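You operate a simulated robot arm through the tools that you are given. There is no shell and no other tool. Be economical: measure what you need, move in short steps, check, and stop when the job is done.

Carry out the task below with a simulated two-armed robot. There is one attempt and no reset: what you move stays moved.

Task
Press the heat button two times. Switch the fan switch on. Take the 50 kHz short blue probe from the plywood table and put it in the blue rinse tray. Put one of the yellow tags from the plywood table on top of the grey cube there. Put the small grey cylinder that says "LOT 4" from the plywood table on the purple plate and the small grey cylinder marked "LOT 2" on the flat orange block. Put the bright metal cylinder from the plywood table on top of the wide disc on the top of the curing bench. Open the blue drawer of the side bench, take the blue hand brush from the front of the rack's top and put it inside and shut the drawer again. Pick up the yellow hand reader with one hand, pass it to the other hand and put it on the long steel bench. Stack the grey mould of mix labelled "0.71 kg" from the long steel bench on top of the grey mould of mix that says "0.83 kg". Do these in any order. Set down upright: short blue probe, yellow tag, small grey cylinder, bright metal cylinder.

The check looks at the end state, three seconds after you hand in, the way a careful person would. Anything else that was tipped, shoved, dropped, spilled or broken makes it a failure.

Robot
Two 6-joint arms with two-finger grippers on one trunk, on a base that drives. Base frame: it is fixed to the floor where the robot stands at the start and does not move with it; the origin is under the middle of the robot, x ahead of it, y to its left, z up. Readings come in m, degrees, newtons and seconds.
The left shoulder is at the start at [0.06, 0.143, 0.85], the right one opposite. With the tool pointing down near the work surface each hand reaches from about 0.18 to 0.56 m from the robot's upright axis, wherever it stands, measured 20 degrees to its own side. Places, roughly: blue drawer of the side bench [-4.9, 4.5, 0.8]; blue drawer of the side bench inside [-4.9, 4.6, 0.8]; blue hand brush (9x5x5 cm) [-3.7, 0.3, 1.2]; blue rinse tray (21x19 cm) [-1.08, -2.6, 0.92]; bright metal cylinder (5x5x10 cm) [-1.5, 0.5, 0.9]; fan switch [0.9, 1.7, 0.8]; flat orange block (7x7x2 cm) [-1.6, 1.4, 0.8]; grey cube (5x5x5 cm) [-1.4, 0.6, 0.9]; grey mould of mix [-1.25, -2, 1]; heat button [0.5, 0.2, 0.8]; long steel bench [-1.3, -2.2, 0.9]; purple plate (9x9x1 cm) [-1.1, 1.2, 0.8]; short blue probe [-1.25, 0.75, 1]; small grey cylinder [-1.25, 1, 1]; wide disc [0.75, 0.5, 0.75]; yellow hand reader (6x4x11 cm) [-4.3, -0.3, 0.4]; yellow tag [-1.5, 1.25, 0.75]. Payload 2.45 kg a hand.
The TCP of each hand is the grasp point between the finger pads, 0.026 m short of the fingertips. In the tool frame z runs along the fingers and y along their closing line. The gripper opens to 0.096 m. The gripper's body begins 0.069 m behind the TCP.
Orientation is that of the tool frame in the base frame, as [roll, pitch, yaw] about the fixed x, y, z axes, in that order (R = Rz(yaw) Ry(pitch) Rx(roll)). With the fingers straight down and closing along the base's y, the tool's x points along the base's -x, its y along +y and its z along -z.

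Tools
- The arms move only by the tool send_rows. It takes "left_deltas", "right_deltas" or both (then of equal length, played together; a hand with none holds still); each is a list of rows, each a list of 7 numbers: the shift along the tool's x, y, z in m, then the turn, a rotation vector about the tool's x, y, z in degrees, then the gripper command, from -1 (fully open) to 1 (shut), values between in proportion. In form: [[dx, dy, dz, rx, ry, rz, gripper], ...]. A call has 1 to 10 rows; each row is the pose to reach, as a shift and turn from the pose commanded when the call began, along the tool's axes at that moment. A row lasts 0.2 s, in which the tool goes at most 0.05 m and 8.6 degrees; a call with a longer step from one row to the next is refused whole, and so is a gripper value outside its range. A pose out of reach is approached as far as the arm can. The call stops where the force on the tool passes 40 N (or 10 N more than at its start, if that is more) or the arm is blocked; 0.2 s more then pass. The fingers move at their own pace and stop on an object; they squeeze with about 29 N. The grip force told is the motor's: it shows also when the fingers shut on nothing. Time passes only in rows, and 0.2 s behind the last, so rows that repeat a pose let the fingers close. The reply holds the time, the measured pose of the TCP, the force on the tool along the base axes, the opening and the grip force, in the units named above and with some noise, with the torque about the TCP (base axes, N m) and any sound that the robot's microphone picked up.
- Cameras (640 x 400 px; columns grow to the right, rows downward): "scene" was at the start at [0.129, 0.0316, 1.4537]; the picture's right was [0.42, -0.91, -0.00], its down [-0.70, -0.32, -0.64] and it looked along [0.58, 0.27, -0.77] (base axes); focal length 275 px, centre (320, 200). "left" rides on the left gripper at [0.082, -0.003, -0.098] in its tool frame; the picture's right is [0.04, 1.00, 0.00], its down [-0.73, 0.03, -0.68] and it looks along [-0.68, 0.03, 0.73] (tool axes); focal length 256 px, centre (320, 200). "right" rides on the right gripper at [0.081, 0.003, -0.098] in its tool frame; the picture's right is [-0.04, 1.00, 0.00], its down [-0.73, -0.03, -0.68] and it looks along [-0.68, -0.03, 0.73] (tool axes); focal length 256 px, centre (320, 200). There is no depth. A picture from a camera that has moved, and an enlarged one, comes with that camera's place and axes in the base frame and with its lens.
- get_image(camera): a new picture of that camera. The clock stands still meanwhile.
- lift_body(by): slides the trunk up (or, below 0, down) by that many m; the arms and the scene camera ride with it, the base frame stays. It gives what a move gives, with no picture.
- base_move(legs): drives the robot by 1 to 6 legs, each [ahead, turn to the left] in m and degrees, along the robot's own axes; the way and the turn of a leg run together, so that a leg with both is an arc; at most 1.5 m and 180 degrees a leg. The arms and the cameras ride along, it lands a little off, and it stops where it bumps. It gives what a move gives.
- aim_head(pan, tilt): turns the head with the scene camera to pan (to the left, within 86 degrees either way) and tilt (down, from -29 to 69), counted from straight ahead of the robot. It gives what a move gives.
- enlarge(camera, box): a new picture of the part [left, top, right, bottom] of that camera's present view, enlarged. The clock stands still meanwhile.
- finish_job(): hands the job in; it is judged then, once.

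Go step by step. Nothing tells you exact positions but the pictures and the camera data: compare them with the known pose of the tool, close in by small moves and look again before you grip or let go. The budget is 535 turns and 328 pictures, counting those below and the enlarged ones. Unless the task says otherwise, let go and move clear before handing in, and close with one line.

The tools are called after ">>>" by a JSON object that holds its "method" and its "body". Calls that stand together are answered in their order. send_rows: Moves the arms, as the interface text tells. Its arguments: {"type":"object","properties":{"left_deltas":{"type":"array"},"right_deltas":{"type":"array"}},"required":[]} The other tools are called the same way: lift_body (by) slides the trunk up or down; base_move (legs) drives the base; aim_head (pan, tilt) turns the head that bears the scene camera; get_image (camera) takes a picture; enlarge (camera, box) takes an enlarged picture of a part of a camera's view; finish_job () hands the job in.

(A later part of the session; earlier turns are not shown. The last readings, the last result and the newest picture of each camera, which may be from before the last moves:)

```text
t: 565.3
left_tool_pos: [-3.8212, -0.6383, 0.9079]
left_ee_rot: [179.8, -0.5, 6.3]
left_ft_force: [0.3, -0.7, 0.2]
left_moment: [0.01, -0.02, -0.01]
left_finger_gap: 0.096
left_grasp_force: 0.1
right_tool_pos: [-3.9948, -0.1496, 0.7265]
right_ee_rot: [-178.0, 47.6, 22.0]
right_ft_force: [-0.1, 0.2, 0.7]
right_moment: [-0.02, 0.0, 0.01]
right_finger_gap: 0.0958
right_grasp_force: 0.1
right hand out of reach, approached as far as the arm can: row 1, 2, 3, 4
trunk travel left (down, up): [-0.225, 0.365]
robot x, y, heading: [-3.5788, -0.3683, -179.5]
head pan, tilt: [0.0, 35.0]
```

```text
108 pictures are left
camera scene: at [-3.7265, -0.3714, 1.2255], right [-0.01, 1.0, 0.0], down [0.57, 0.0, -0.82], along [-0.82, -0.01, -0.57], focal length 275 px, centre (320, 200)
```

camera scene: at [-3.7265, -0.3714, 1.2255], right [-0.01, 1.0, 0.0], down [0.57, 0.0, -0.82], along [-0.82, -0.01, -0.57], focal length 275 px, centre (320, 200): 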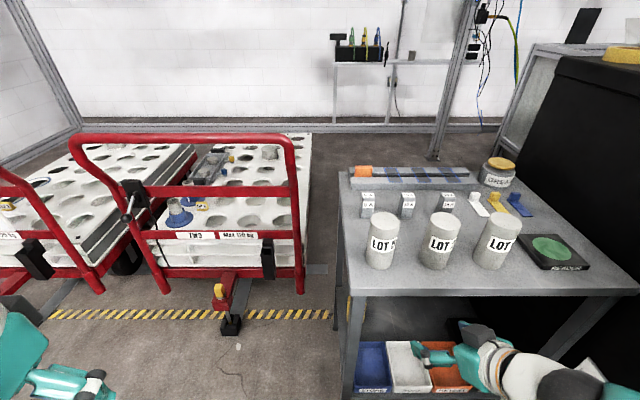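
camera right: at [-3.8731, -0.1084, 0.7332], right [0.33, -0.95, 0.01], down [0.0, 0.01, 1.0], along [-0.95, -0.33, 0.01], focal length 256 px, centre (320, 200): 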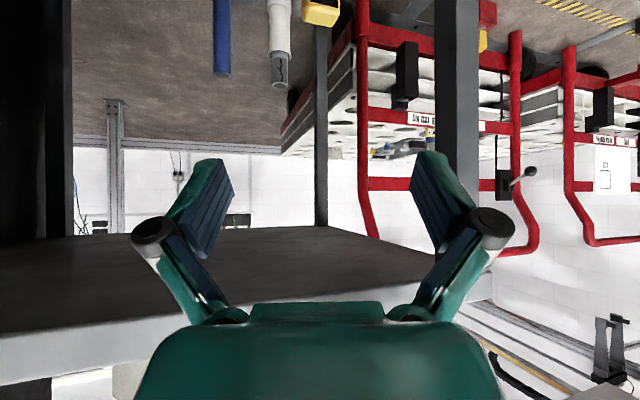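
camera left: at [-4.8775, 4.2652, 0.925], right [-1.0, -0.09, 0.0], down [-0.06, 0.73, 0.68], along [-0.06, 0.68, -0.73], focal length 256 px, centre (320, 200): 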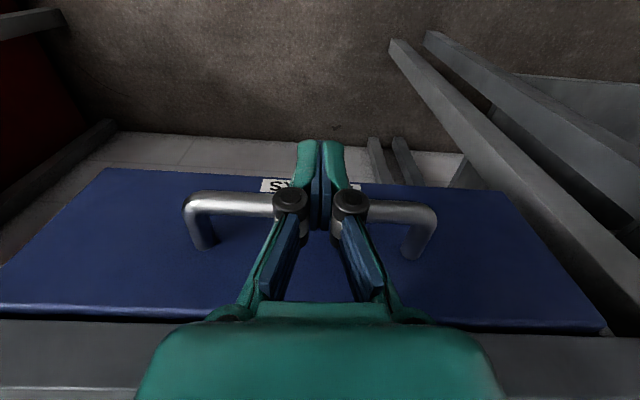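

>>> {"method": "send_rows", "body": {"right_deltas": [[0.004, 0, 0.03, 0, 0, 0, -1], [0.008, 0, 0.06, 0, 0, 0, -1], [0.012, 0, 0.09, 0, 0, 0, -1], [0.0166, 0, 0.118, 0, 0, 0, -1]]}}

>>> {"method": "get_image", "body": {"camera": "right"}}

>>> {"method": "get_image", "body": {"camera": "scene"}}

```text
t: 566.3
left_tool_pos: [-3.822, -0.6391, 0.9089]
left_ee_rot: [179.8, -0.6, 6.2]
left_ft_force: [0.3, -0.7, 0.1]
left_moment: [0.01, -0.04, 0.01]
left_finger_gap: 0.096
left_grasp_force: 0.1
right_tool_pos: [-4.0658, -0.1754, 0.6334]
right_ee_rot: [-178.0, 47.7, 22.0]
right_ft_force: [-0.8, -0.4, -1.2]
right_moment: [0.01, 0.0, 0.02]
right_finger_gap: 0.0957
right_grasp_force: 0.0
trunk travel left (down, up): [-0.225, 0.365]
robot x, y, heading: [-3.5784, -0.3685, -179.6]
head pan, tilt: [0.0, 35.0]
```

```text
107 pictures are left
camera right: at [-3.9438, -0.1347, 0.6395], right [0.32, -0.95, 0.0], down [0.01, 0.01, 1.0], along [-0.95, -0.32, 0.01], focal length 256 px, centre (320, 200)
```

right: 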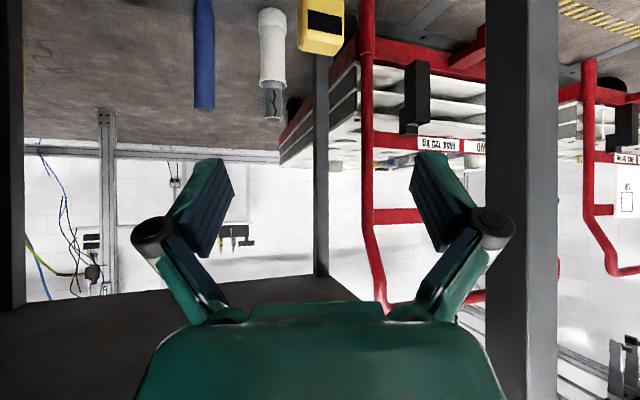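

```text
106 pictures are left
camera scene: at [-3.7264, -0.3715, 1.2255], right [-0.01, 1.0, 0.0], down [0.57, 0.0, -0.82], along [-0.82, -0.01, -0.57], focal length 275 px, centre (320, 200)
```

scene: 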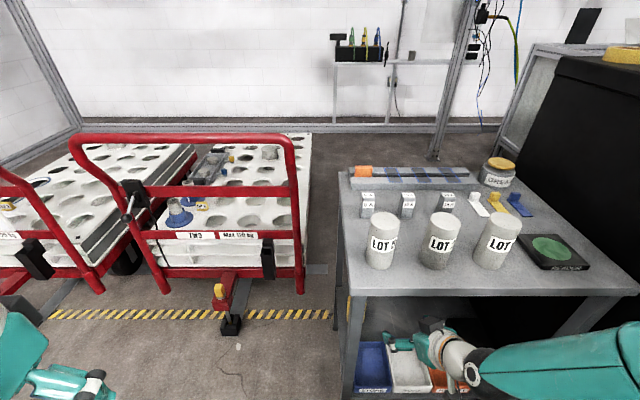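

>>> {"method": "enlarge", "body": {"camera": "right", "box": [240, 0, 400, 100]}}

```text
4.00 times, centred on (320, 50) of right
camera zoom: at [-3.9438, -0.1347, 0.6395], right [0.32, -0.95, 0.0], down [0.01, 0.01, 1.0], along [-0.95, -0.32, 0.01], focal length 1024 px, centre (320, 800)
```

zoom: 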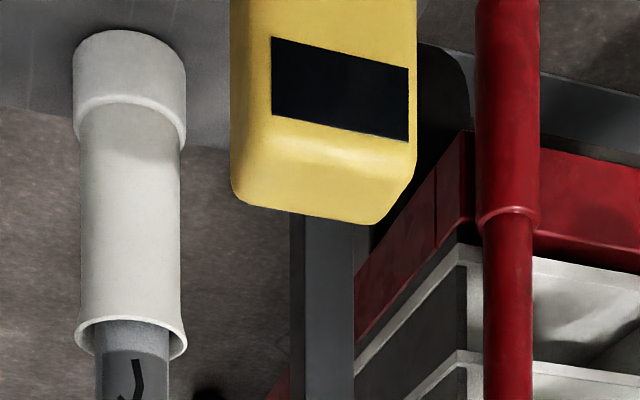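

Triangulating again, the reader's centre is at about [-4.295, -0.258], spanning z 0.34–0.45. The current approach line leads almost straight to it, so I'll advance most of the way and look.

>>> {"method": "send_rows", "body": {"right_deltas": [[0, -0.001, 0.04, 0, 0, 0, -1], [0, -0.002, 0.08, 0, 0, 0, -1], [0, -0.003, 0.12, 0, 0, 0, -1], [-0.003, -0.005, 0.16, 0, 0, 0, -1], [-0.004, -0.007, 0.2, 0, 0, 0, -1], [-0.004, -0.007, 0.22, 0, 0, 0, -1]]}}

>>> {"method": "get_image", "body": {"camera": "right"}}

>>> {"method": "get_image", "body": {"camera": "scene"}}

```text
t: 567.7
left_tool_pos: [-3.8062, -0.6361, 0.9124]
left_ee_rot: [179.9, 0.4, 6.3]
left_ft_force: [-0.2, -0.1, -0.1]
left_moment: [0.01, 0.03, -0.02]
left_finger_gap: 0.0959
left_grasp_force: 0.0
right_tool_pos: [-4.2137, -0.2201, 0.498]
right_ee_rot: [-177.5, 48.4, 21.9]
right_ft_force: [-0.1, 0.1, -1.1]
right_moment: [0.04, -0.03, -0.02]
right_finger_gap: 0.0959
right_grasp_force: 0.0
trunk travel left (down, up): [-0.225, 0.365]
robot x, y, heading: [-3.5769, -0.367, -180.1]
head pan, tilt: [0.0, 35.0]
```

```text
104 pictures are left
camera right: at [-4.0929, -0.1792, 0.5031], right [0.32, -0.95, 0.0], down [0.02, 0.01, 1.0], along [-0.95, -0.32, 0.02], focal length 256 px, centre (320, 200)
```

right: 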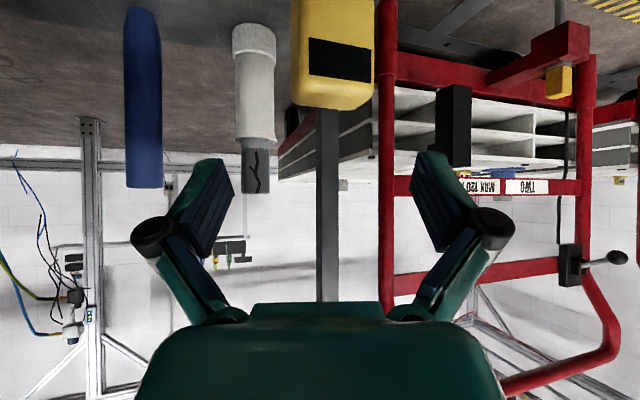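

```text
103 pictures are left
camera scene: at [-3.7047, -0.3683, 1.2285], right [0.0, 1.0, 0.0], down [0.56, 0.0, -0.83], along [-0.83, 0.0, -0.56], focal length 275 px, centre (320, 200)
```

scene: 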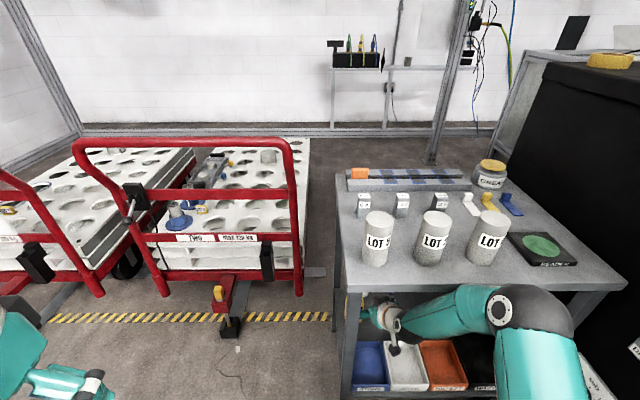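

The readings show the robot rocked slightly: the forearm is likely pressing the table's front edge. I'll back straight out and lower the trunk so the forearm passes under the edge.

>>> {"method": "send_rows", "body": {"right_deltas": [[0, 0, -0.04, 0, 0, 0, -1], [0, 0.002, -0.08, 0, 0, 0, -1], [0, 0.003, -0.12, 0, 0, 0, -1], [0, 0.004, -0.16, 0, 0, 0, -1], [0, 0.005, -0.2, 0, 0, 0, -1], [0, 0.006, -0.24, 0, 0, 0, -1], [0, 0.007, -0.28, 0, 0, 0, -1], [0, 0.007, -0.33, 0, 0, 0, -1]]}}

>>> {"method": "get_image", "body": {"camera": "scene"}}

```text
t: 569.5
left_tool_pos: [-3.8208, -0.6381, 0.9076]
left_ee_rot: [179.7, -0.4, 6.3]
left_ft_force: [0.0, -0.4, -0.2]
left_moment: [0.01, 0.03, -0.02]
left_finger_gap: 0.096
left_grasp_force: 0.1
right_tool_pos: [-3.9986, -0.1465, 0.7182]
right_ee_rot: [-177.9, 47.5, 22.0]
right_ft_force: [0.0, -0.2, 0.3]
right_moment: [-0.01, 0.04, -0.02]
right_finger_gap: 0.0959
right_grasp_force: 0.0
right hand out of reach, approached as far as the arm can: row 8
trunk travel left (down, up): [-0.225, 0.365]
robot x, y, heading: [-3.5776, -0.3717, -179.4]
head pan, tilt: [0.0, 35.0]
```

```text
102 pictures are left
camera scene: at [-3.7259, -0.3714, 1.2256], right [-0.01, 1.0, 0.0], down [0.57, 0.01, -0.82], along [-0.82, -0.01, -0.57], focal length 275 px, centre (320, 200)
```

scene: 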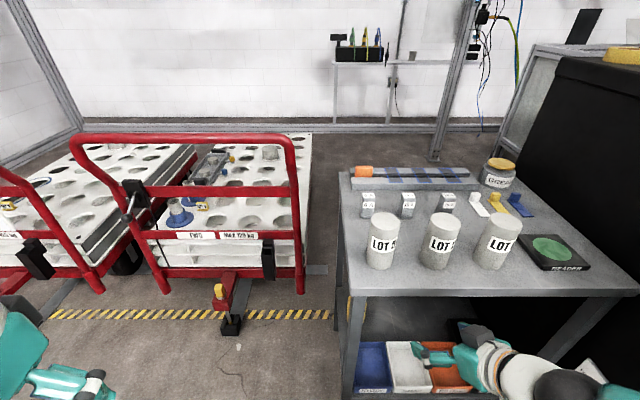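

>>> {"method": "lift_body", "body": {"by": -0.2}}

>>> {"method": "get_image", "body": {"camera": "right"}}

>>> {"method": "get_image", "body": {"camera": "scene"}}

```text
t: 571.7
left_tool_pos: [-3.8202, -0.6381, 0.708]
left_ee_rot: [179.7, -0.5, 6.3]
left_ft_force: [-0.2, -0.9, 0.5]
left_moment: [-0.04, -0.02, 0.01]
left_finger_gap: 0.096
left_grasp_force: 0.0
right_tool_pos: [-3.9985, -0.1462, 0.5171]
right_ee_rot: [-178.1, 47.7, 21.9]
right_ft_force: [1.0, 0.0, 0.2]
right_moment: [-0.04, 0.01, -0.04]
right_finger_gap: 0.0958
right_grasp_force: 0.0
trunk travel left (down, up): [-0.025, 0.565]
robot x, y, heading: [-3.5729, -0.3707, -179.8]
head pan, tilt: [0.0, 35.0]
```

```text
101 pictures are left
camera right: at [-3.8772, -0.1053, 0.5243], right [0.33, -0.95, 0.01], down [0.0, 0.01, 1.0], along [-0.95, -0.33, 0.01], focal length 256 px, centre (320, 200)
```

right: 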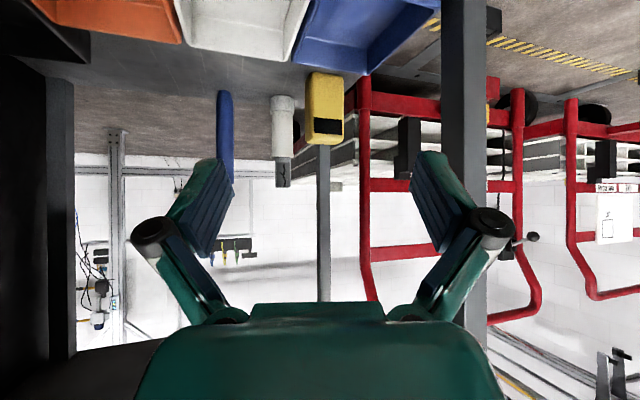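

```text
100 pictures are left
camera scene: at [-3.7261, -0.371, 1.0256], right [-0.01, 1.0, 0.0], down [0.57, 0.0, -0.82], along [-0.82, -0.01, -0.57], focal length 275 px, centre (320, 200)
```

scene: 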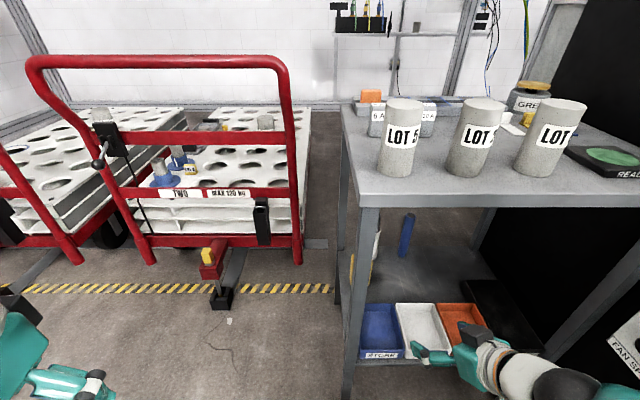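

The view under the shelf top is now clear, with the reader straight ahead. I'll move in horizontally first.

>>> {"method": "send_rows", "body": {"right_deltas": [[-0.024, 0, 0.0265, 0, 0, 0, -1], [-0.048, -0.001, 0.053, 0, 0, 0, -1], [-0.072, -0.001, 0.0795, 0, 0, 0, -1], [-0.096, -0.002, 0.106, 0, 0, 0, -1], [-0.12, -0.003, 0.1325, 0, 0, 0, -1], [-0.144, -0.003, 0.159, 0, 0, 0, -1]]}}

>>> {"method": "get_image", "body": {"camera": "right"}}

>>> {"method": "get_image", "body": {"camera": "scene"}}

```text
t: 573.1
left_tool_pos: [-3.8208, -0.6384, 0.7088]
left_ee_rot: [179.8, -0.4, 6.3]
left_ft_force: [0.9, 0.3, 0.6]
left_moment: [0.0, 0.02, -0.02]
left_finger_gap: 0.0959
left_grasp_force: 0.1
right_tool_pos: [-4.1992, -0.2188, 0.5165]
right_ee_rot: [-175.0, 47.6, 25.9]
right_ft_force: [1.0, -0.8, 0.1]
right_moment: [-0.04, 0.04, -0.11]
right_finger_gap: 0.096
right_grasp_force: 0.0
trunk travel left (down, up): [-0.025, 0.565]
robot x, y, heading: [-3.5802, -0.3681, -179.5]
head pan, tilt: [0.0, 35.0]
```

```text
99 pictures are left
camera right: at [-4.0797, -0.1746, 0.5226], right [0.35, -0.94, -0.03], down [0.02, -0.02, 1.0], along [-0.94, -0.35, 0.01], focal length 256 px, centre (320, 200)
```

right: 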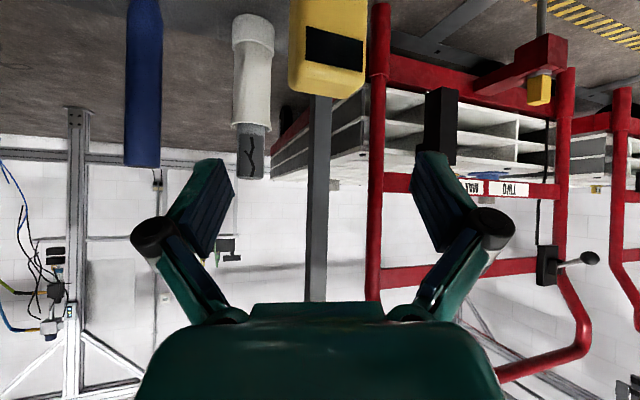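

```text
98 pictures are left
camera scene: at [-3.7261, -0.371, 1.0255], right [-0.01, 1.0, 0.0], down [0.57, 0.0, -0.82], along [-0.82, -0.01, -0.57], focal length 275 px, centre (320, 200)
```

scene: 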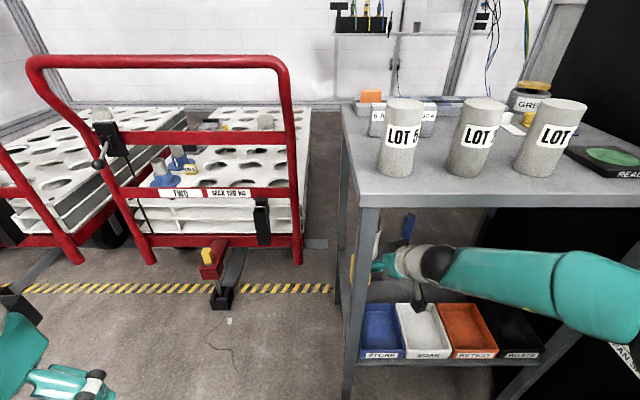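

>>> {"method": "enlarge", "body": {"camera": "scene", "box": [480, 200, 640, 400]}}

```text
2.00 times, centred on (560, 300) of scene
camera zoom: at [-3.7261, -0.371, 1.0255], right [-0.01, 1.0, 0.0], down [0.57, 0.0, -0.82], along [-0.82, -0.01, -0.57], focal length 551 px, centre (-160, 0)
```

zoom: 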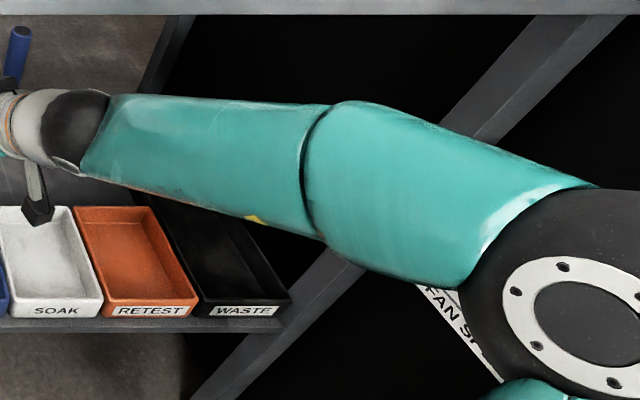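

Forearm clearance looks fine. Advancing half of the remaining distance toward the reader.

>>> {"method": "send_rows", "body": {"right_deltas": [[0, 0, 0.025, 0, 0, 0, -1], [0, 0.001, 0.05, 0, 0, 0, -1], [0, 0.001, 0.075, 0, 0, 0, -1]]}}

>>> {"method": "get_image", "body": {"camera": "right"}}

```text
t: 573.9
left_tool_pos: [-3.8232, -0.6384, 0.7089]
left_ee_rot: [179.7, -0.5, 6.2]
left_ft_force: [0.3, -0.1, 0.8]
left_moment: [-0.04, 0.04, -0.02]
left_finger_gap: 0.096
left_grasp_force: 0.1
right_tool_pos: [-4.2536, -0.2389, 0.4653]
right_ee_rot: [-178.0, 47.6, 22.1]
right_ft_force: [0.3, -0.6, 0.3]
right_moment: [0.04, 0.04, 0.01]
right_finger_gap: 0.0957
right_grasp_force: 0.1
trunk travel left (down, up): [-0.025, 0.565]
robot x, y, heading: [-3.5756, -0.3707, -179.4]
head pan, tilt: [0.0, 35.0]
```

```text
96 pictures are left
camera right: at [-4.1316, -0.1972, 0.4725], right [0.33, -0.95, 0.01], down [0.0, 0.01, 1.0], along [-0.95, -0.33, 0.01], focal length 256 px, centre (320, 200)
```

right: 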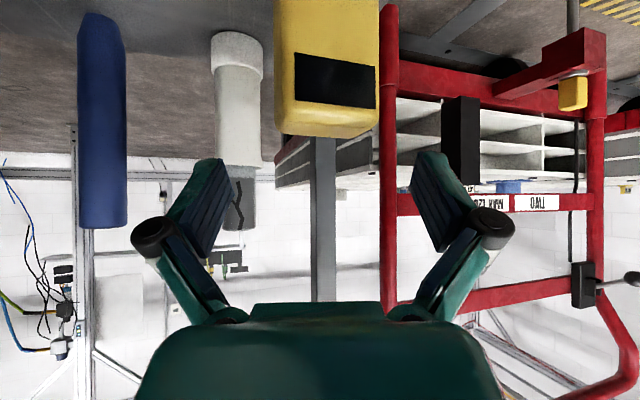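

Orientation is back to nominal and the reader is right between the fingers ahead. I'll advance the rest, turning 10° to align better with it.

>>> {"method": "send_rows", "body": {"right_deltas": [[0.003, 0, 0.02, 2.5, 0, 2.2, -1], [0.006, 0, 0.04, 5, 0, 4.5, -1], [0.009, 0.001, 0.06, 7.4, 0, 6.7, -1], [0.0124, 0.001, 0.08, 7.4, 0, 6.7, -1]]}}

>>> {"method": "get_image", "body": {"camera": "right"}}

>>> {"method": "get_image", "body": {"camera": "scene"}}

```text
t: 574.9
left_tool_pos: [-3.8216, -0.6369, 0.7088]
left_ee_rot: [179.7, -0.6, 6.3]
left_ft_force: [0.8, 0.6, -0.6]
left_moment: [-0.02, 0.03, 0.0]
left_finger_gap: 0.096
left_grasp_force: 0.0
right_tool_pos: [-4.2997, -0.2554, 0.4023]
right_ee_rot: [-178.0, 47.8, 12.0]
right_ft_force: [-0.3, -0.2, -0.8]
right_moment: [0.0, -0.01, 0.02]
right_finger_gap: 0.096
right_grasp_force: 0.0
trunk travel left (down, up): [-0.025, 0.565]
robot x, y, heading: [-3.5721, -0.369, -179.4]
head pan, tilt: [0.0, 35.0]
```

```text
95 pictures are left
camera right: at [-4.1734, -0.2368, 0.409], right [0.16, -0.99, 0.01], down [0.01, 0.01, 1.0], along [-0.99, -0.16, 0.01], focal length 256 px, centre (320, 200)
```

right: 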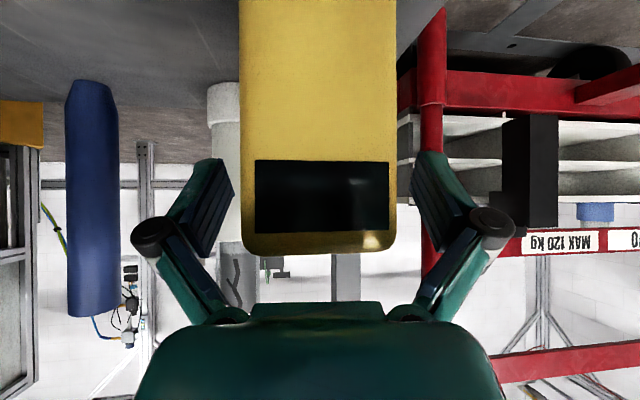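

```text
94 pictures are left
camera scene: at [-3.7263, -0.3712, 1.0255], right [-0.01, 1.0, 0.0], down [0.57, 0.01, -0.82], along [-0.82, -0.01, -0.57], focal length 275 px, centre (320, 200)
```

scene: 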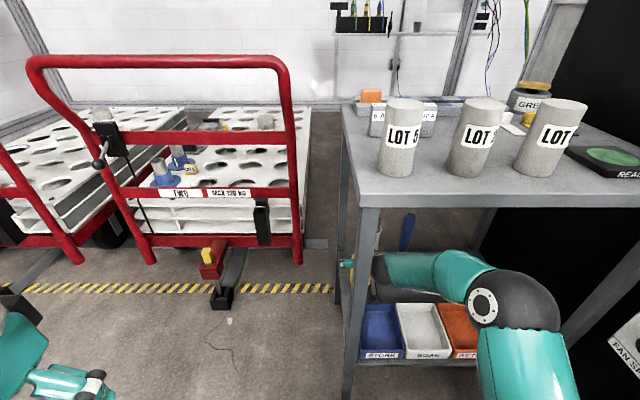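

The reader is neatly between the fingers. Closing.

>>> {"method": "send_rows", "body": {"right_deltas": [[0, -0.003, 0, 0, 0, 0, -0.3], [0, -0.003, 0, 0, 0, 0, 0.2], [0, -0.003, 0, 0, 0, 0, 0.7], [0, -0.003, 0, 0, 0, 0, 1], [0, -0.003, 0, 0, 0, 0, 1]]}}

>>> {"method": "get_image", "body": {"camera": "right"}}

```text
t: 576.1
left_tool_pos: [-3.8212, -0.6386, 0.7093]
left_ee_rot: [179.8, -0.5, 6.3]
left_ft_force: [0.9, 0.4, 0.3]
left_moment: [0.0, 0.02, -0.01]
left_finger_gap: 0.096
left_grasp_force: 0.0
right_tool_pos: [-4.3005, -0.2525, 0.4032]
right_ee_rot: [-177.9, 47.8, 12.1]
right_ft_force: [-1.5, 0.9, 1.9]
right_moment: [0.22, 0.04, 0.01]
right_finger_gap: 0.0645
right_grasp_force: 29.1
trunk travel left (down, up): [-0.025, 0.565]
robot x, y, heading: [-3.5772, -0.3699, -179.4]
head pan, tilt: [0.0, 35.0]
```

```text
93 pictures are left
camera right: at [-4.1742, -0.2329, 0.4095], right [0.16, -0.99, 0.01], down [0.01, 0.01, 1.0], along [-0.99, -0.16, 0.01], focal length 256 px, centre (320, 200)
```

right: 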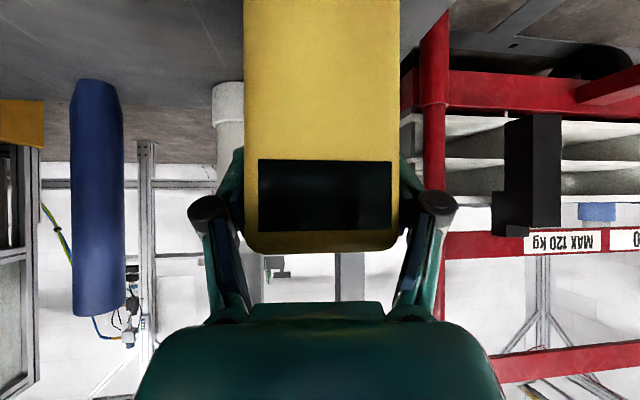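

Gripped at 6.4 cm. I'll lift it 6 cm straight up first and check.

>>> {"method": "send_rows", "body": {"right_deltas": [[-0.011, 0, -0.01, 0, 0, 0, 1], [-0.022, 0, -0.02, 0, 0, 0, 1], [-0.033, 0, -0.03, 0, 0, 0, 1], [-0.044, 0, -0.04, 0, 0, 0, 1], [-0.055, 0, -0.05, 0, 0, 0, 1], [-0.063, 0, -0.057, 0, 0, 0, 1]]}}

>>> {"method": "get_image", "body": {"camera": "right"}}

>>> {"method": "get_image", "body": {"camera": "scene"}}

```text
t: 577.5
left_tool_pos: [-3.8199, -0.6369, 0.7082]
left_ee_rot: [179.9, -0.6, 6.3]
left_ft_force: [-1.4, -0.2, -0.4]
left_moment: [-0.01, -0.02, -0.01]
left_finger_gap: 0.0959
left_grasp_force: 0.1
right_tool_pos: [-4.3001, -0.2549, 0.4879]
right_ee_rot: [-178.0, 47.8, 11.9]
right_ft_force: [-0.1, 0.4, -2.3]
right_moment: [0.0, 0.02, 0.0]
right_finger_gap: 0.0639
right_grasp_force: 28.9
trunk travel left (down, up): [-0.025, 0.565]
robot x, y, heading: [-3.5783, -0.3661, -179.5]
head pan, tilt: [0.0, 35.0]
```

```text
92 pictures are left
camera right: at [-4.1733, -0.2355, 0.4941], right [0.16, -0.99, 0.01], down [0.01, 0.01, 1.0], along [-0.99, -0.16, 0.01], focal length 256 px, centre (320, 200)
```

right: 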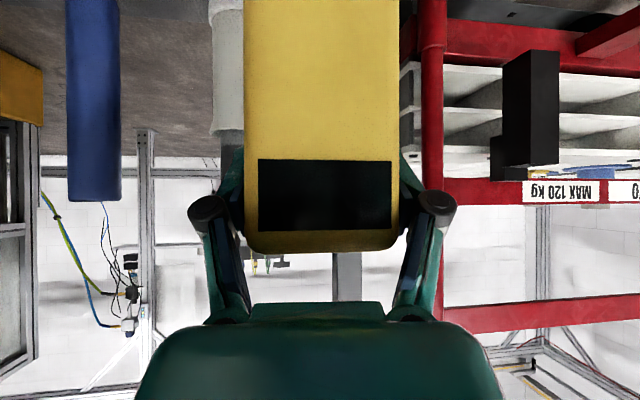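

```text
91 pictures are left
camera scene: at [-3.7266, -0.3711, 1.0254], right [-0.01, 1.0, 0.0], down [0.57, 0.0, -0.82], along [-0.82, -0.01, -0.57], focal length 275 px, centre (320, 200)
```

scene: 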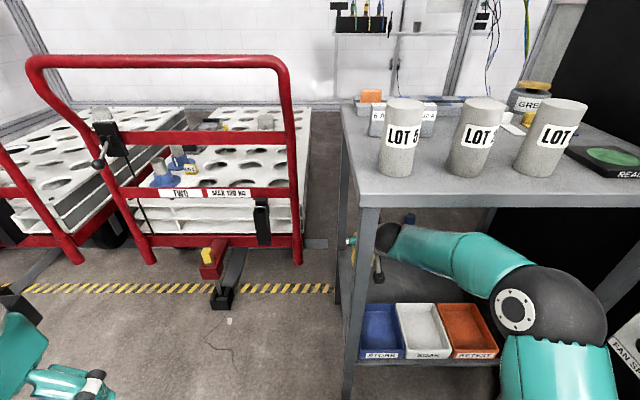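

Clear of the bins. Backing out, shifting right early to clear the front leg.

>>> {"method": "send_rows", "body": {"right_deltas": [[0.0256, -0.011, -0.0283, 0, 0, 0, 1], [0.0513, -0.0222, -0.0565, 0, 0, 0, 1], [0.0769, -0.0332, -0.0848, 0, 0, 0, 1], [0.1025, -0.0443, -0.113, 0, 0, 0, 1]]}}

>>> {"method": "get_image", "body": {"camera": "scene"}}

```text
t: 578.5
left_tool_pos: [-3.8209, -0.6374, 0.7081]
left_ee_rot: [179.8, -0.5, 6.3]
left_ft_force: [-0.1, 0.0, -0.6]
left_moment: [0.01, 0.0, -0.01]
left_finger_gap: 0.0962
left_grasp_force: 0.0
right_tool_pos: [-4.1583, -0.1832, 0.4877]
right_ee_rot: [-178.1, 47.8, 12.0]
right_ft_force: [-0.3, -1.2, -1.9]
right_moment: [0.0, 0.02, -0.02]
right_finger_gap: 0.0642
right_grasp_force: 29.4
trunk travel left (down, up): [-0.025, 0.565]
robot x, y, heading: [-3.5767, -0.3724, -179.5]
head pan, tilt: [0.0, 35.0]
```

```text
90 pictures are left
camera scene: at [-3.7267, -0.3712, 1.0255], right [-0.01, 1.0, 0.0], down [0.57, 0.01, -0.82], along [-0.82, -0.01, -0.57], focal length 275 px, centre (320, 200)
```

scene: 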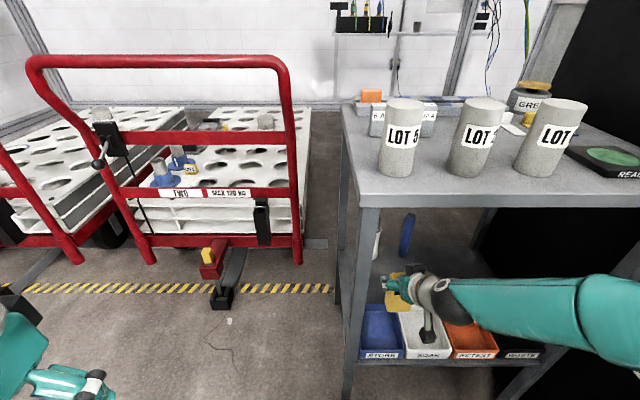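

I'll use the base to back straight out.

>>> {"method": "base_move", "body": {"legs": [[-0.5, 0]]}}

>>> {"method": "get_image", "body": {"camera": "scene"}}

```text
t: 581.5
left_tool_pos: [-3.3259, -0.6339, 0.7074]
left_ee_rot: [179.8, -0.5, 6.6]
left_ft_force: [1.2, -0.6, 0.3]
left_moment: [0.0, -0.01, 0.02]
left_finger_gap: 0.0961
left_grasp_force: 0.1
right_tool_pos: [-3.6648, -0.1804, 0.4877]
right_ee_rot: [-178.1, 47.9, 12.4]
right_ft_force: [-0.2, -0.2, -2.7]
right_moment: [0.0, 0.06, -0.01]
right_finger_gap: 0.0635
right_grasp_force: 29.1
trunk travel left (down, up): [-0.025, 0.565]
robot x, y, heading: [-3.0806, -0.3673, -179.4]
head pan, tilt: [0.0, 35.0]
```

```text
89 pictures are left
camera scene: at [-3.2319, -0.3679, 1.0255], right [-0.01, 1.0, 0.0], down [0.57, 0.01, -0.82], along [-0.82, -0.01, -0.57], focal length 275 px, centre (320, 200)
```

scene: 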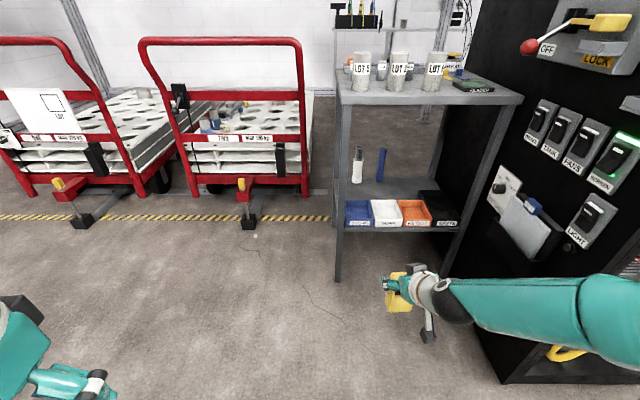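

The reader is out and clear. I'll raise the trunk, then roll the right hand so the reader lies level with its free end pointing left for the hand-over.

>>> {"method": "lift_body", "body": {"by": 0.45}}

>>> {"method": "send_rows", "body": {"right_deltas": [[0, 0, 0, -5.4, -1.7, 5.9, 1], [0, 0, 0, -10.7, -3.4, 11.9, 1], [0, 0, 0, -16.1, -5.1, 17.8, 1], [0, 0, 0, -21.5, -6.8, 23.7, 1], [0, 0, 0, -26.9, -8.5, 29.6, 1], [0, 0, 0, -32.2, -10.2, 35.6, 1], [0, 0, 0, -37.6, -11.9, 41.5, 1], [0, 0, 0, -43, -13.6, 47.4, 1], [0, 0, 0, -48.4, -15.3, 53.4, 1], [0, 0, 0, -53.7, -17, 59.3, 1]]}}

>>> {"method": "get_image", "body": {"camera": "scene"}}

```text
refused: 0.45 is not a number from -0.4 to 0.4
```

```text
t: 583.7
left_tool_pos: [-3.3255, -0.634, 0.7087]
left_ee_rot: [179.8, -0.5, 6.5]
left_ft_force: [0.6, 0.0, -0.2]
left_moment: [0.0, 0.02, 0.0]
left_finger_gap: 0.0961
left_grasp_force: 0.0
right_tool_pos: [-3.6648, -0.1785, 0.4877]
right_ee_rot: [87.3, 15.2, -48.5]
right_ft_force: [0.4, 0.6, -0.3]
right_moment: [0.1, 0.03, -0.03]
right_finger_gap: 0.0632
right_grasp_force: 28.7
trunk travel left (down, up): [-0.025, 0.565]
robot x, y, heading: [-3.0808, -0.3645, -179.3]
head pan, tilt: [0.0, 35.0]
```

```text
88 pictures are left
camera scene: at [-3.2317, -0.368, 1.0255], right [-0.01, 1.0, 0.0], down [0.57, 0.01, -0.82], along [-0.82, -0.01, -0.57], focal length 275 px, centre (320, 200)
```

scene: 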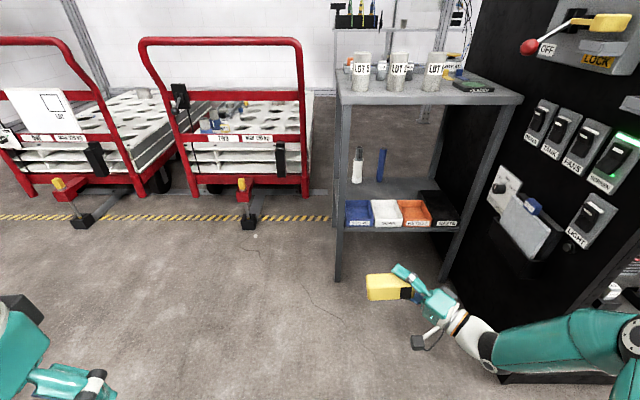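

It rotated well; the reader lies level pointing left. I'll back away for room, then raise the trunk.

>>> {"method": "base_move", "body": {"legs": [[-0.45, 0]]}}

>>> {"method": "lift_body", "body": {"by": 0.4}}

>>> {"method": "get_image", "body": {"camera": "scene"}}

```text
t: 586.4
left_tool_pos: [-2.877, -0.6277, 0.709]
left_ee_rot: [179.8, -0.6, 6.8]
left_ft_force: [-0.1, 0.1, 1.0]
left_moment: [-0.02, 0.0, 0.01]
left_finger_gap: 0.0958
left_grasp_force: 0.0
right_tool_pos: [-3.2183, -0.1741, 0.4879]
right_ee_rot: [87.4, 15.3, -48.3]
right_ft_force: [0.4, -0.2, -2.4]
right_moment: [0.03, 0.03, 0.01]
right_finger_gap: 0.0626
right_grasp_force: 29.0
trunk travel left (down, up): [-0.025, 0.565]
robot x, y, heading: [-2.6328, -0.3584, -179.2]
head pan, tilt: [0.0, 35.0]
```

```text
t: 590.2
left_tool_pos: [-2.8778, -0.6272, 1.1101]
left_ee_rot: [179.8, -0.5, 6.7]
left_ft_force: [0.9, 0.1, -0.9]
left_moment: [0.02, 0.01, -0.01]
left_finger_gap: 0.0961
left_grasp_force: 0.0
right_tool_pos: [-3.2173, -0.1745, 0.8878]
right_ee_rot: [87.3, 15.2, -48.3]
right_ft_force: [-0.4, -1.1, -1.7]
right_moment: [0.07, 0.03, -0.01]
right_finger_gap: 0.0619
right_grasp_force: 28.9
trunk travel left (down, up): [-0.425, 0.165]
robot x, y, heading: [-2.6333, -0.3554, -179.0]
head pan, tilt: [0.0, 35.0]
```

```text
87 pictures are left
camera scene: at [-2.7846, -0.3617, 1.4254], right [-0.02, 1.0, 0.0], down [0.57, 0.01, -0.82], along [-0.82, -0.01, -0.57], focal length 275 px, centre (320, 200)
```

scene: 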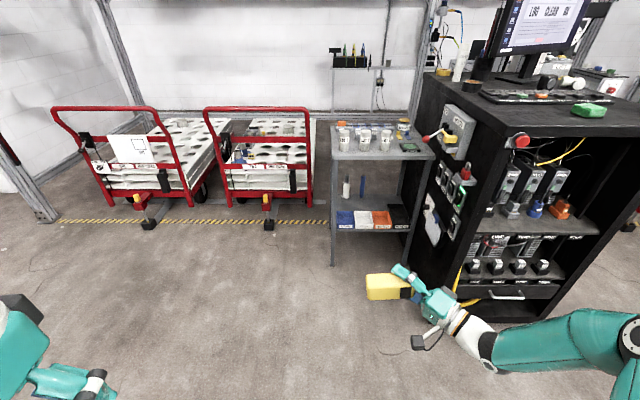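

Now I'll bring the reader in front of the robot, finish levelling it, and turn the left gripper 90° so it can take the free end from above.

>>> {"method": "send_rows", "body": {"right_deltas": [[0.03, 0.015, -0.005, -1, -0.3, 1.2, 1], [0.062, 0.03, -0.012, -2, -0.7, 2.4, 1], [0.094, 0.045, -0.018, -3.1, -1, 3.5, 1], [0.125, 0.06, -0.024, -4.1, -1.4, 4.7, 1], [0.156, 0.0747, -0.029, -5.1, -1.7, 5.9, 1], [0.156, 0.0747, -0.029, -5.1, -1.7, 5.9, 1], [0.156, 0.0747, -0.029, -5.1, -1.7, 5.9, 1], [0.156, 0.0747, -0.029, -5.1, -1.7, 5.9, 1], [0.156, 0.0747, -0.029, -5.1, -1.7, 5.9, 1], [0.156, 0.0747, -0.029, -5.1, -1.7, 5.9, 1]], "left_deltas": [[0, 0, 0, 0, 0, 8.5, -1], [0, 0, 0, 0, 0, 17, -1], [0, 0, 0, 0, 0, 25.5, -1], [0, 0, 0, 0, 0, 34, -1], [0, 0, 0, 0, 0, 42.5, -1], [-0.02, 0, 0, 0, 0, 51, -1], [-0.04, 0, 0, 0, 0, 59.5, -1], [-0.06, 0, 0, 0, 0, 68, -1], [-0.08, 0, 0, 0, 0, 76.5, -1], [-0.1, 0, 0, 0, 0, 85, -1]]}}

>>> {"method": "get_image", "body": {"camera": "scene"}}

>>> {"method": "get_image", "body": {"camera": "left"}}

```text
t: 592.4
left_tool_pos: [-2.9788, -0.6377, 1.1079]
left_ee_rot: [-179.5, -0.4, -78.5]
left_ft_force: [-0.5, -0.9, -0.1]
left_moment: [-0.01, -0.04, 0.0]
left_finger_gap: 0.0958
left_grasp_force: 0.1
right_tool_pos: [-3.1003, -0.2757, 0.9119]
right_ee_rot: [81.9, 9.2, -49.4]
right_ft_force: [-0.7, 0.5, -1.5]
right_moment: [0.05, 0.02, -0.02]
right_finger_gap: 0.0597
right_grasp_force: 29.5
right hand out of reach, approached as far as the arm can: row 5, 6, 7, 8, 9, 10
trunk travel left (down, up): [-0.425, 0.165]
robot x, y, heading: [-2.6373, -0.3597, -179.1]
head pan, tilt: [0.0, 35.0]
```

```text
86 pictures are left
camera scene: at [-2.7851, -0.3617, 1.4254], right [-0.02, 1.0, 0.0], down [0.57, 0.01, -0.82], along [-0.82, -0.01, -0.57], focal length 275 px, centre (320, 200)
```

scene: 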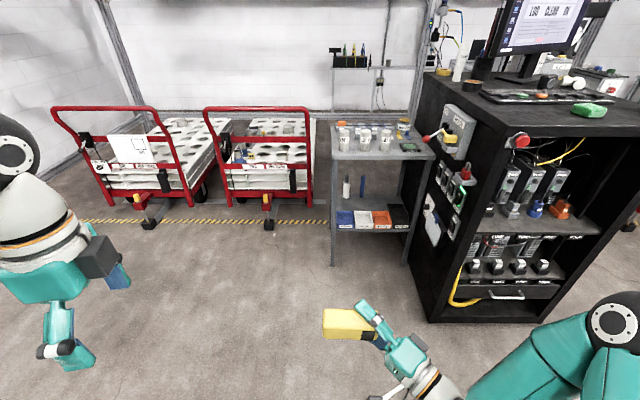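

```text
85 pictures are left
camera left: at [-2.9591, -0.7174, 1.2059], right [-0.97, -0.24, -0.01], down [-0.18, 0.71, 0.68], along [-0.16, 0.66, -0.74], focal length 256 px, centre (320, 200)
```

left: 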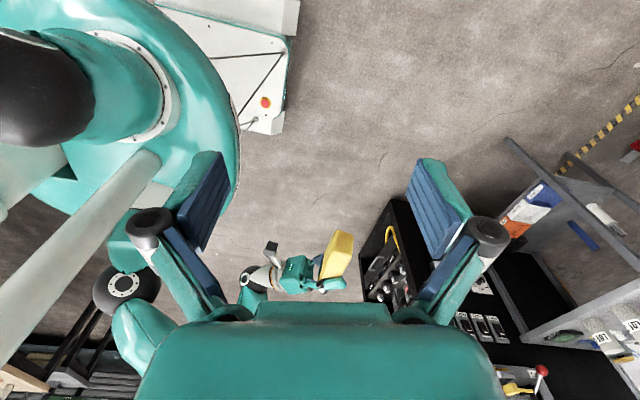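

>>> {"method": "enlarge", "body": {"camera": "scene", "box": [290, 270, 450, 400]}}

>>> {"method": "enlarge", "body": {"camera": "left", "box": [230, 200, 390, 310]}}

```text
3.08 times, centred on (370, 335) of scene
camera zoom: at [-2.7851, -0.3617, 1.4254], right [-0.02, 1.0, 0.0], down [0.57, 0.01, -0.82], along [-0.82, -0.01, -0.57], focal length 847 px, centre (166, -215)
```

zoom: 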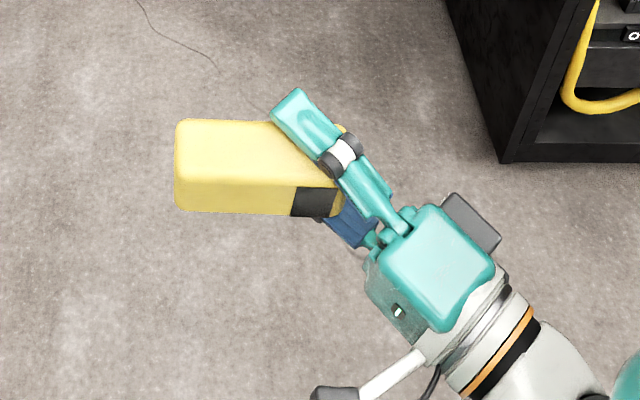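

```text
3.64 times, centred on (310, 255) of left
camera zoom: at [-2.9591, -0.7174, 1.2059], right [-0.97, -0.24, -0.01], down [-0.18, 0.71, 0.68], along [-0.16, 0.66, -0.74], focal length 931 px, centre (356, 0)
```

zoom: 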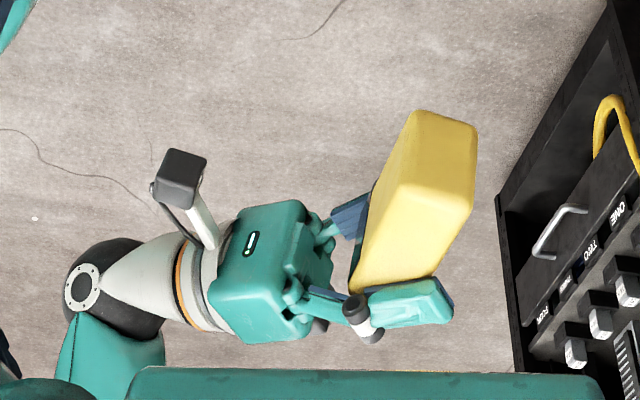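

The reader is level: its free end spans y from -0.358 to about -0.305 at x≈-3.086. I'll bring the left hand above that end.

>>> {"method": "send_rows", "body": {"left_deltas": [[-0.03, 0.004, 0, 0, 0, 2, -1], [-0.07, 0.01, 0, 0, 0, 4, -1], [-0.11, 0.015, 0, 0, 0, 6, -1], [-0.15, 0.021, 0, 0, 0, 8, -1], [-0.19, 0.027, 0, 0, 0, 10, -1], [-0.23, 0.032, 0, 0, 0, 11.5, -1], [-0.27, 0.038, 0, 0, 0, 11.5, -1], [-0.305, 0.043, 0, 0, 0, 11.5, -1], [-0.318, 0.0446, 0.03, 0, 0, 11.5, -1], [-0.318, 0.0446, 0.06, 0, 0, 11.5, -1]]}}

>>> {"method": "get_image", "body": {"camera": "left"}}

>>> {"method": "get_image", "body": {"camera": "scene"}}

```text
t: 594.6
left_tool_pos: [-3.0858, -0.337, 1.0461]
left_ee_rot: [-179.5, -0.1, -89.8]
left_ft_force: [-0.4, -0.4, -0.1]
left_moment: [0.01, 0.03, 0.01]
left_finger_gap: 0.0959
left_grasp_force: 0.1
right_tool_pos: [-3.1004, -0.2753, 0.9135]
right_ee_rot: [82.0, 9.2, -49.4]
right_ft_force: [-0.5, 0.0, -2.3]
right_moment: [0.07, 0.0, 0.01]
right_finger_gap: 0.0596
right_grasp_force: 29.3
trunk travel left (down, up): [-0.425, 0.165]
robot x, y, heading: [-2.6351, -0.3625, -179.1]
head pan, tilt: [0.0, 35.0]
```

```text
82 pictures are left
camera left: at [-3.0829, -0.4184, 1.1439], right [-1.0, -0.04, -0.01], down [-0.04, 0.73, 0.68], along [-0.02, 0.68, -0.74], focal length 256 px, centre (320, 200)
```

left: 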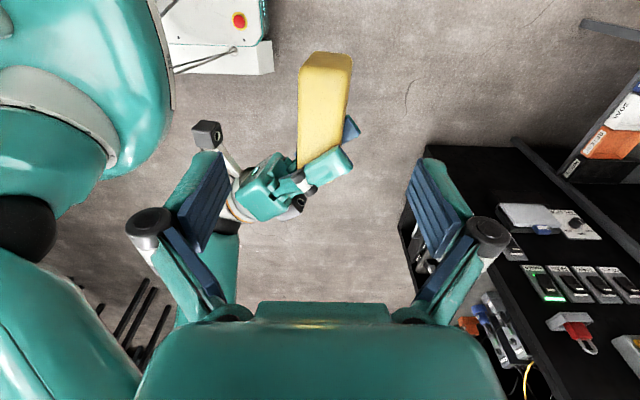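

```text
81 pictures are left
camera scene: at [-2.7849, -0.3618, 1.4254], right [-0.02, 1.0, 0.0], down [0.57, 0.01, -0.82], along [-0.82, -0.01, -0.57], focal length 275 px, centre (320, 200)
```

scene: 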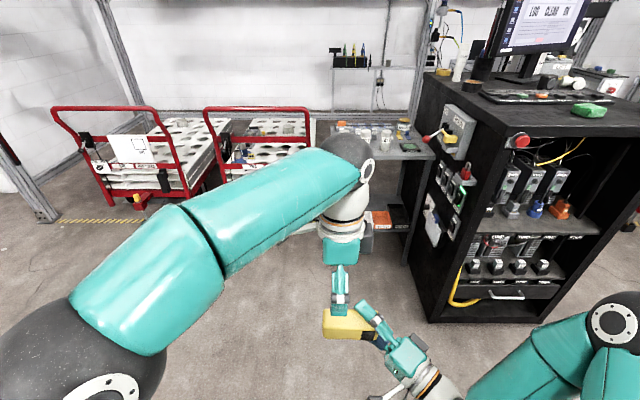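

>>> {"method": "send_rows", "body": {"left_deltas": [[0, 0, 0.03, 0, 0, 0, -1], [0, 0, 0.06, 0, 0, 0, -1], [0, 0, 0.09, 0, 0, 0, -1]]}}

>>> {"method": "get_image", "body": {"camera": "left"}}

>>> {"method": "enlarge", "body": {"camera": "scene", "box": [270, 240, 450, 400]}}

```text
t: 595.4
left_tool_pos: [-3.0819, -0.3378, 0.9564]
left_ee_rot: [-179.4, -0.2, -89.8]
left_ft_force: [-0.6, 0.1, -0.4]
left_moment: [0.01, -0.01, 0.0]
left_finger_gap: 0.096
left_grasp_force: 0.0
right_tool_pos: [-3.0999, -0.2769, 0.9113]
right_ee_rot: [82.0, 9.2, -49.3]
right_ft_force: [-0.5, -0.2, -2.6]
right_moment: [0.04, 0.03, -0.03]
right_finger_gap: 0.0595
right_grasp_force: 28.6
trunk travel left (down, up): [-0.425, 0.165]
robot x, y, heading: [-2.6391, -0.3564, -179.1]
head pan, tilt: [0.0, 35.0]
```

```text
80 pictures are left
camera left: at [-3.0795, -0.4195, 1.0545], right [-1.0, -0.04, -0.01], down [-0.04, 0.74, 0.68], along [-0.02, 0.68, -0.74], focal length 256 px, centre (320, 200)
```

left: 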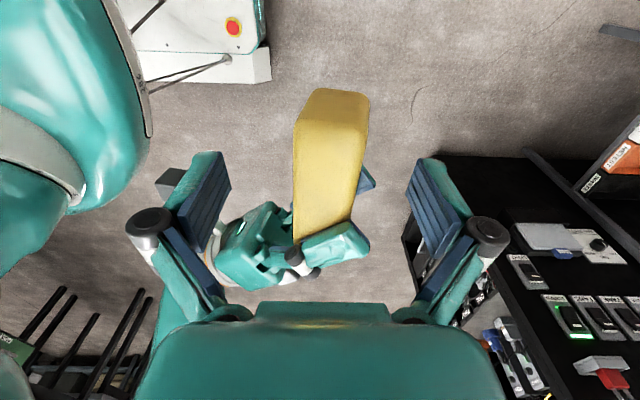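

```text
2.50 times, centred on (360, 320) of scene
camera zoom: at [-2.785, -0.3616, 1.4254], right [-0.02, 1.0, 0.0], down [0.57, 0.01, -0.82], along [-0.82, -0.01, -0.57], focal length 688 px, centre (220, -100)
```

zoom: 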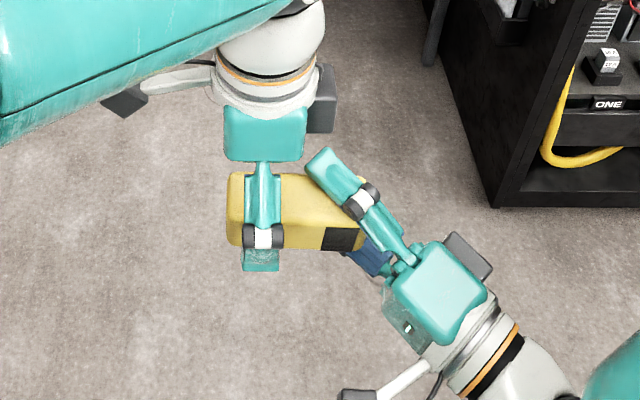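

>>> {"method": "send_rows", "body": {"left_deltas": [[0, 0.005, 0.015, 0, 0, 0, -1], [0, 0.005, 0.028, 0, 0, 0, -1], [0, 0.005, 0.034, 0, 0, 0, -1]]}}

>>> {"method": "get_image", "body": {"camera": "left"}}

```text
t: 596.2
left_tool_pos: [-3.088, -0.3364, 0.922]
left_ee_rot: [-179.5, -0.1, -89.8]
left_ft_force: [-0.2, -0.1, 0.7]
left_moment: [-0.03, -0.04, -0.01]
left_finger_gap: 0.0963
left_grasp_force: 0.0
right_tool_pos: [-3.101, -0.2773, 0.9108]
right_ee_rot: [82.1, 9.2, -49.4]
right_ft_force: [-0.4, 1.0, -2.7]
right_moment: [0.05, 0.02, 0.0]
right_finger_gap: 0.0595
right_grasp_force: 29.0
trunk travel left (down, up): [-0.425, 0.165]
robot x, y, heading: [-2.635, -0.3583, -179.1]
head pan, tilt: [0.0, 35.0]
```

```text
78 pictures are left
camera left: at [-3.0859, -0.4188, 1.02], right [-1.0, -0.04, -0.01], down [-0.04, 0.74, 0.68], along [-0.02, 0.68, -0.74], focal length 256 px, centre (320, 200)
```

left: 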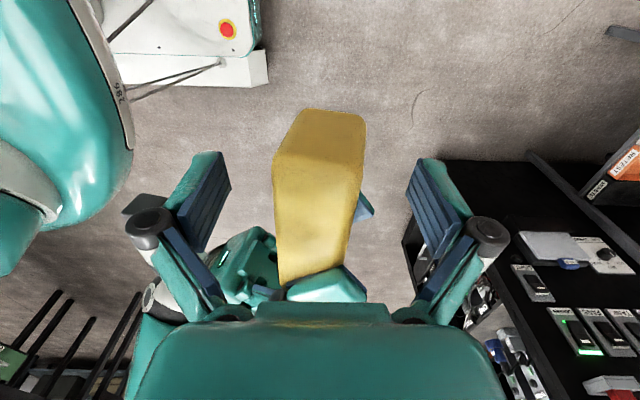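

Closing the left gripper on the reader's free end.

>>> {"method": "send_rows", "body": {"left_deltas": [[0, 0, 0, 0, 0, 0, -0.4], [0, 0, 0, 0, 0, 0, 0.1], [0, 0, 0, 0, 0, 0, 0.6], [0, 0, 0, 0, 0, 0, 1], [0, 0, 0, 0, 0, 0, 1]]}}

>>> {"method": "get_image", "body": {"camera": "left"}}

```text
t: 597.4
left_tool_pos: [-3.089, -0.3384, 0.9229]
left_ee_rot: [-179.4, -0.3, -90.0]
left_ft_force: [-0.9, -1.7, 0.4]
left_moment: [0.03, 0.99, -0.76]
left_finger_gap: 0.0459
left_grasp_force: 29.0
right_tool_pos: [-3.0995, -0.2772, 0.9122]
right_ee_rot: [81.9, 9.2, -49.4]
right_ft_force: [1.3, 1.3, 1.0]
right_moment: [-0.13, -0.95, 0.81]
right_finger_gap: 0.0594
right_grasp_force: 29.4
trunk travel left (down, up): [-0.425, 0.165]
robot x, y, heading: [-2.6354, -0.358, -179.3]
head pan, tilt: [0.0, 35.0]
```

```text
77 pictures are left
camera left: at [-3.0859, -0.4188, 1.0203], right [-1.0, -0.04, -0.01], down [-0.04, 0.74, 0.68], along [-0.02, 0.68, -0.74], focal length 256 px, centre (320, 200)
```

left: 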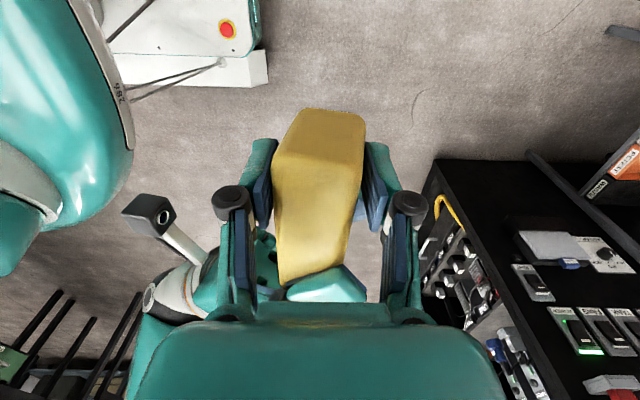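

Both hands hold it. Releasing the right hand and withdrawing it backward along its own axis.

>>> {"method": "send_rows", "body": {"right_deltas": [[0, 0, 0, 0, 0, 0, 0], [0, 0, 0, 0, 0, 0, -0.6], [0, 0, 0, 0, 0, 0, -0.7], [0, 0, -0.02, 0, 0, 0, -0.7], [0, 0, -0.05, 0, 0, 0, -0.7], [0, 0, -0.08, 0, 0, 0, -0.7]]}}

>>> {"method": "get_image", "body": {"camera": "scene"}}

>>> {"method": "get_image", "body": {"camera": "left"}}

```text
t: 598.8
left_tool_pos: [-3.0891, -0.3376, 0.9236]
left_ee_rot: [-179.5, -0.2, -89.8]
left_ft_force: [0.0, 0.1, -0.2]
left_moment: [-0.11, 0.01, -0.01]
left_finger_gap: 0.0396
left_grasp_force: 29.1
right_tool_pos: [-3.0715, -0.2072, 0.8892]
right_ee_rot: [82.0, 9.3, -49.4]
right_ft_force: [0.6, -0.1, 0.3]
right_moment: [0.02, 0.0, 0.01]
right_finger_gap: 0.0819
right_grasp_force: 0.0
right hand out of reach, approached as far as the arm can: row 4, 5, 6
trunk travel left (down, up): [-0.425, 0.165]
robot x, y, heading: [-2.6344, -0.3574, -178.9]
head pan, tilt: [0.0, 35.0]
```

```text
76 pictures are left
camera scene: at [-2.7843, -0.3612, 1.4255], right [-0.02, 1.0, 0.0], down [0.57, 0.01, -0.82], along [-0.82, -0.01, -0.57], focal length 275 px, centre (320, 200)
```

scene: 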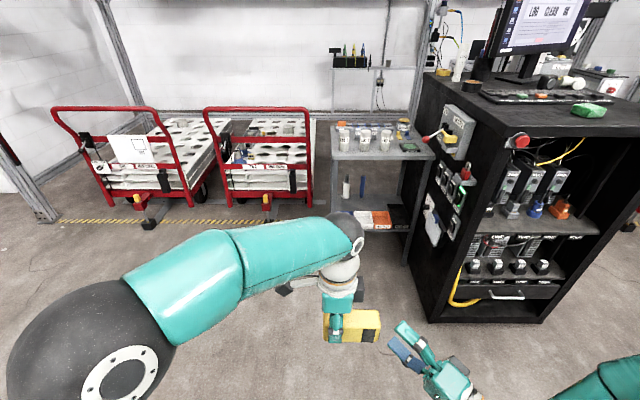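

```text
75 pictures are left
camera left: at [-3.0854, -0.4184, 1.0206], right [-1.0, -0.04, -0.01], down [-0.04, 0.74, 0.68], along [-0.02, 0.68, -0.74], focal length 256 px, centre (320, 200)
```

left: 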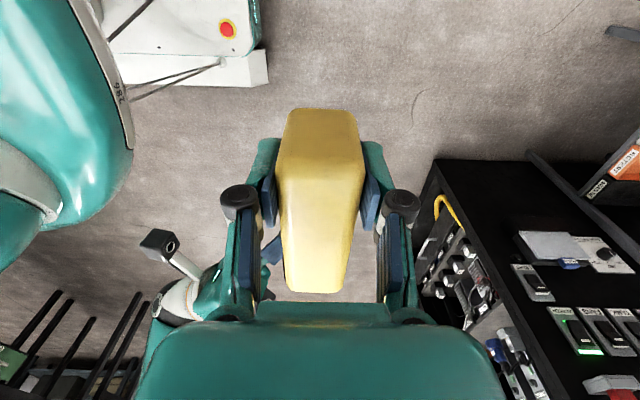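

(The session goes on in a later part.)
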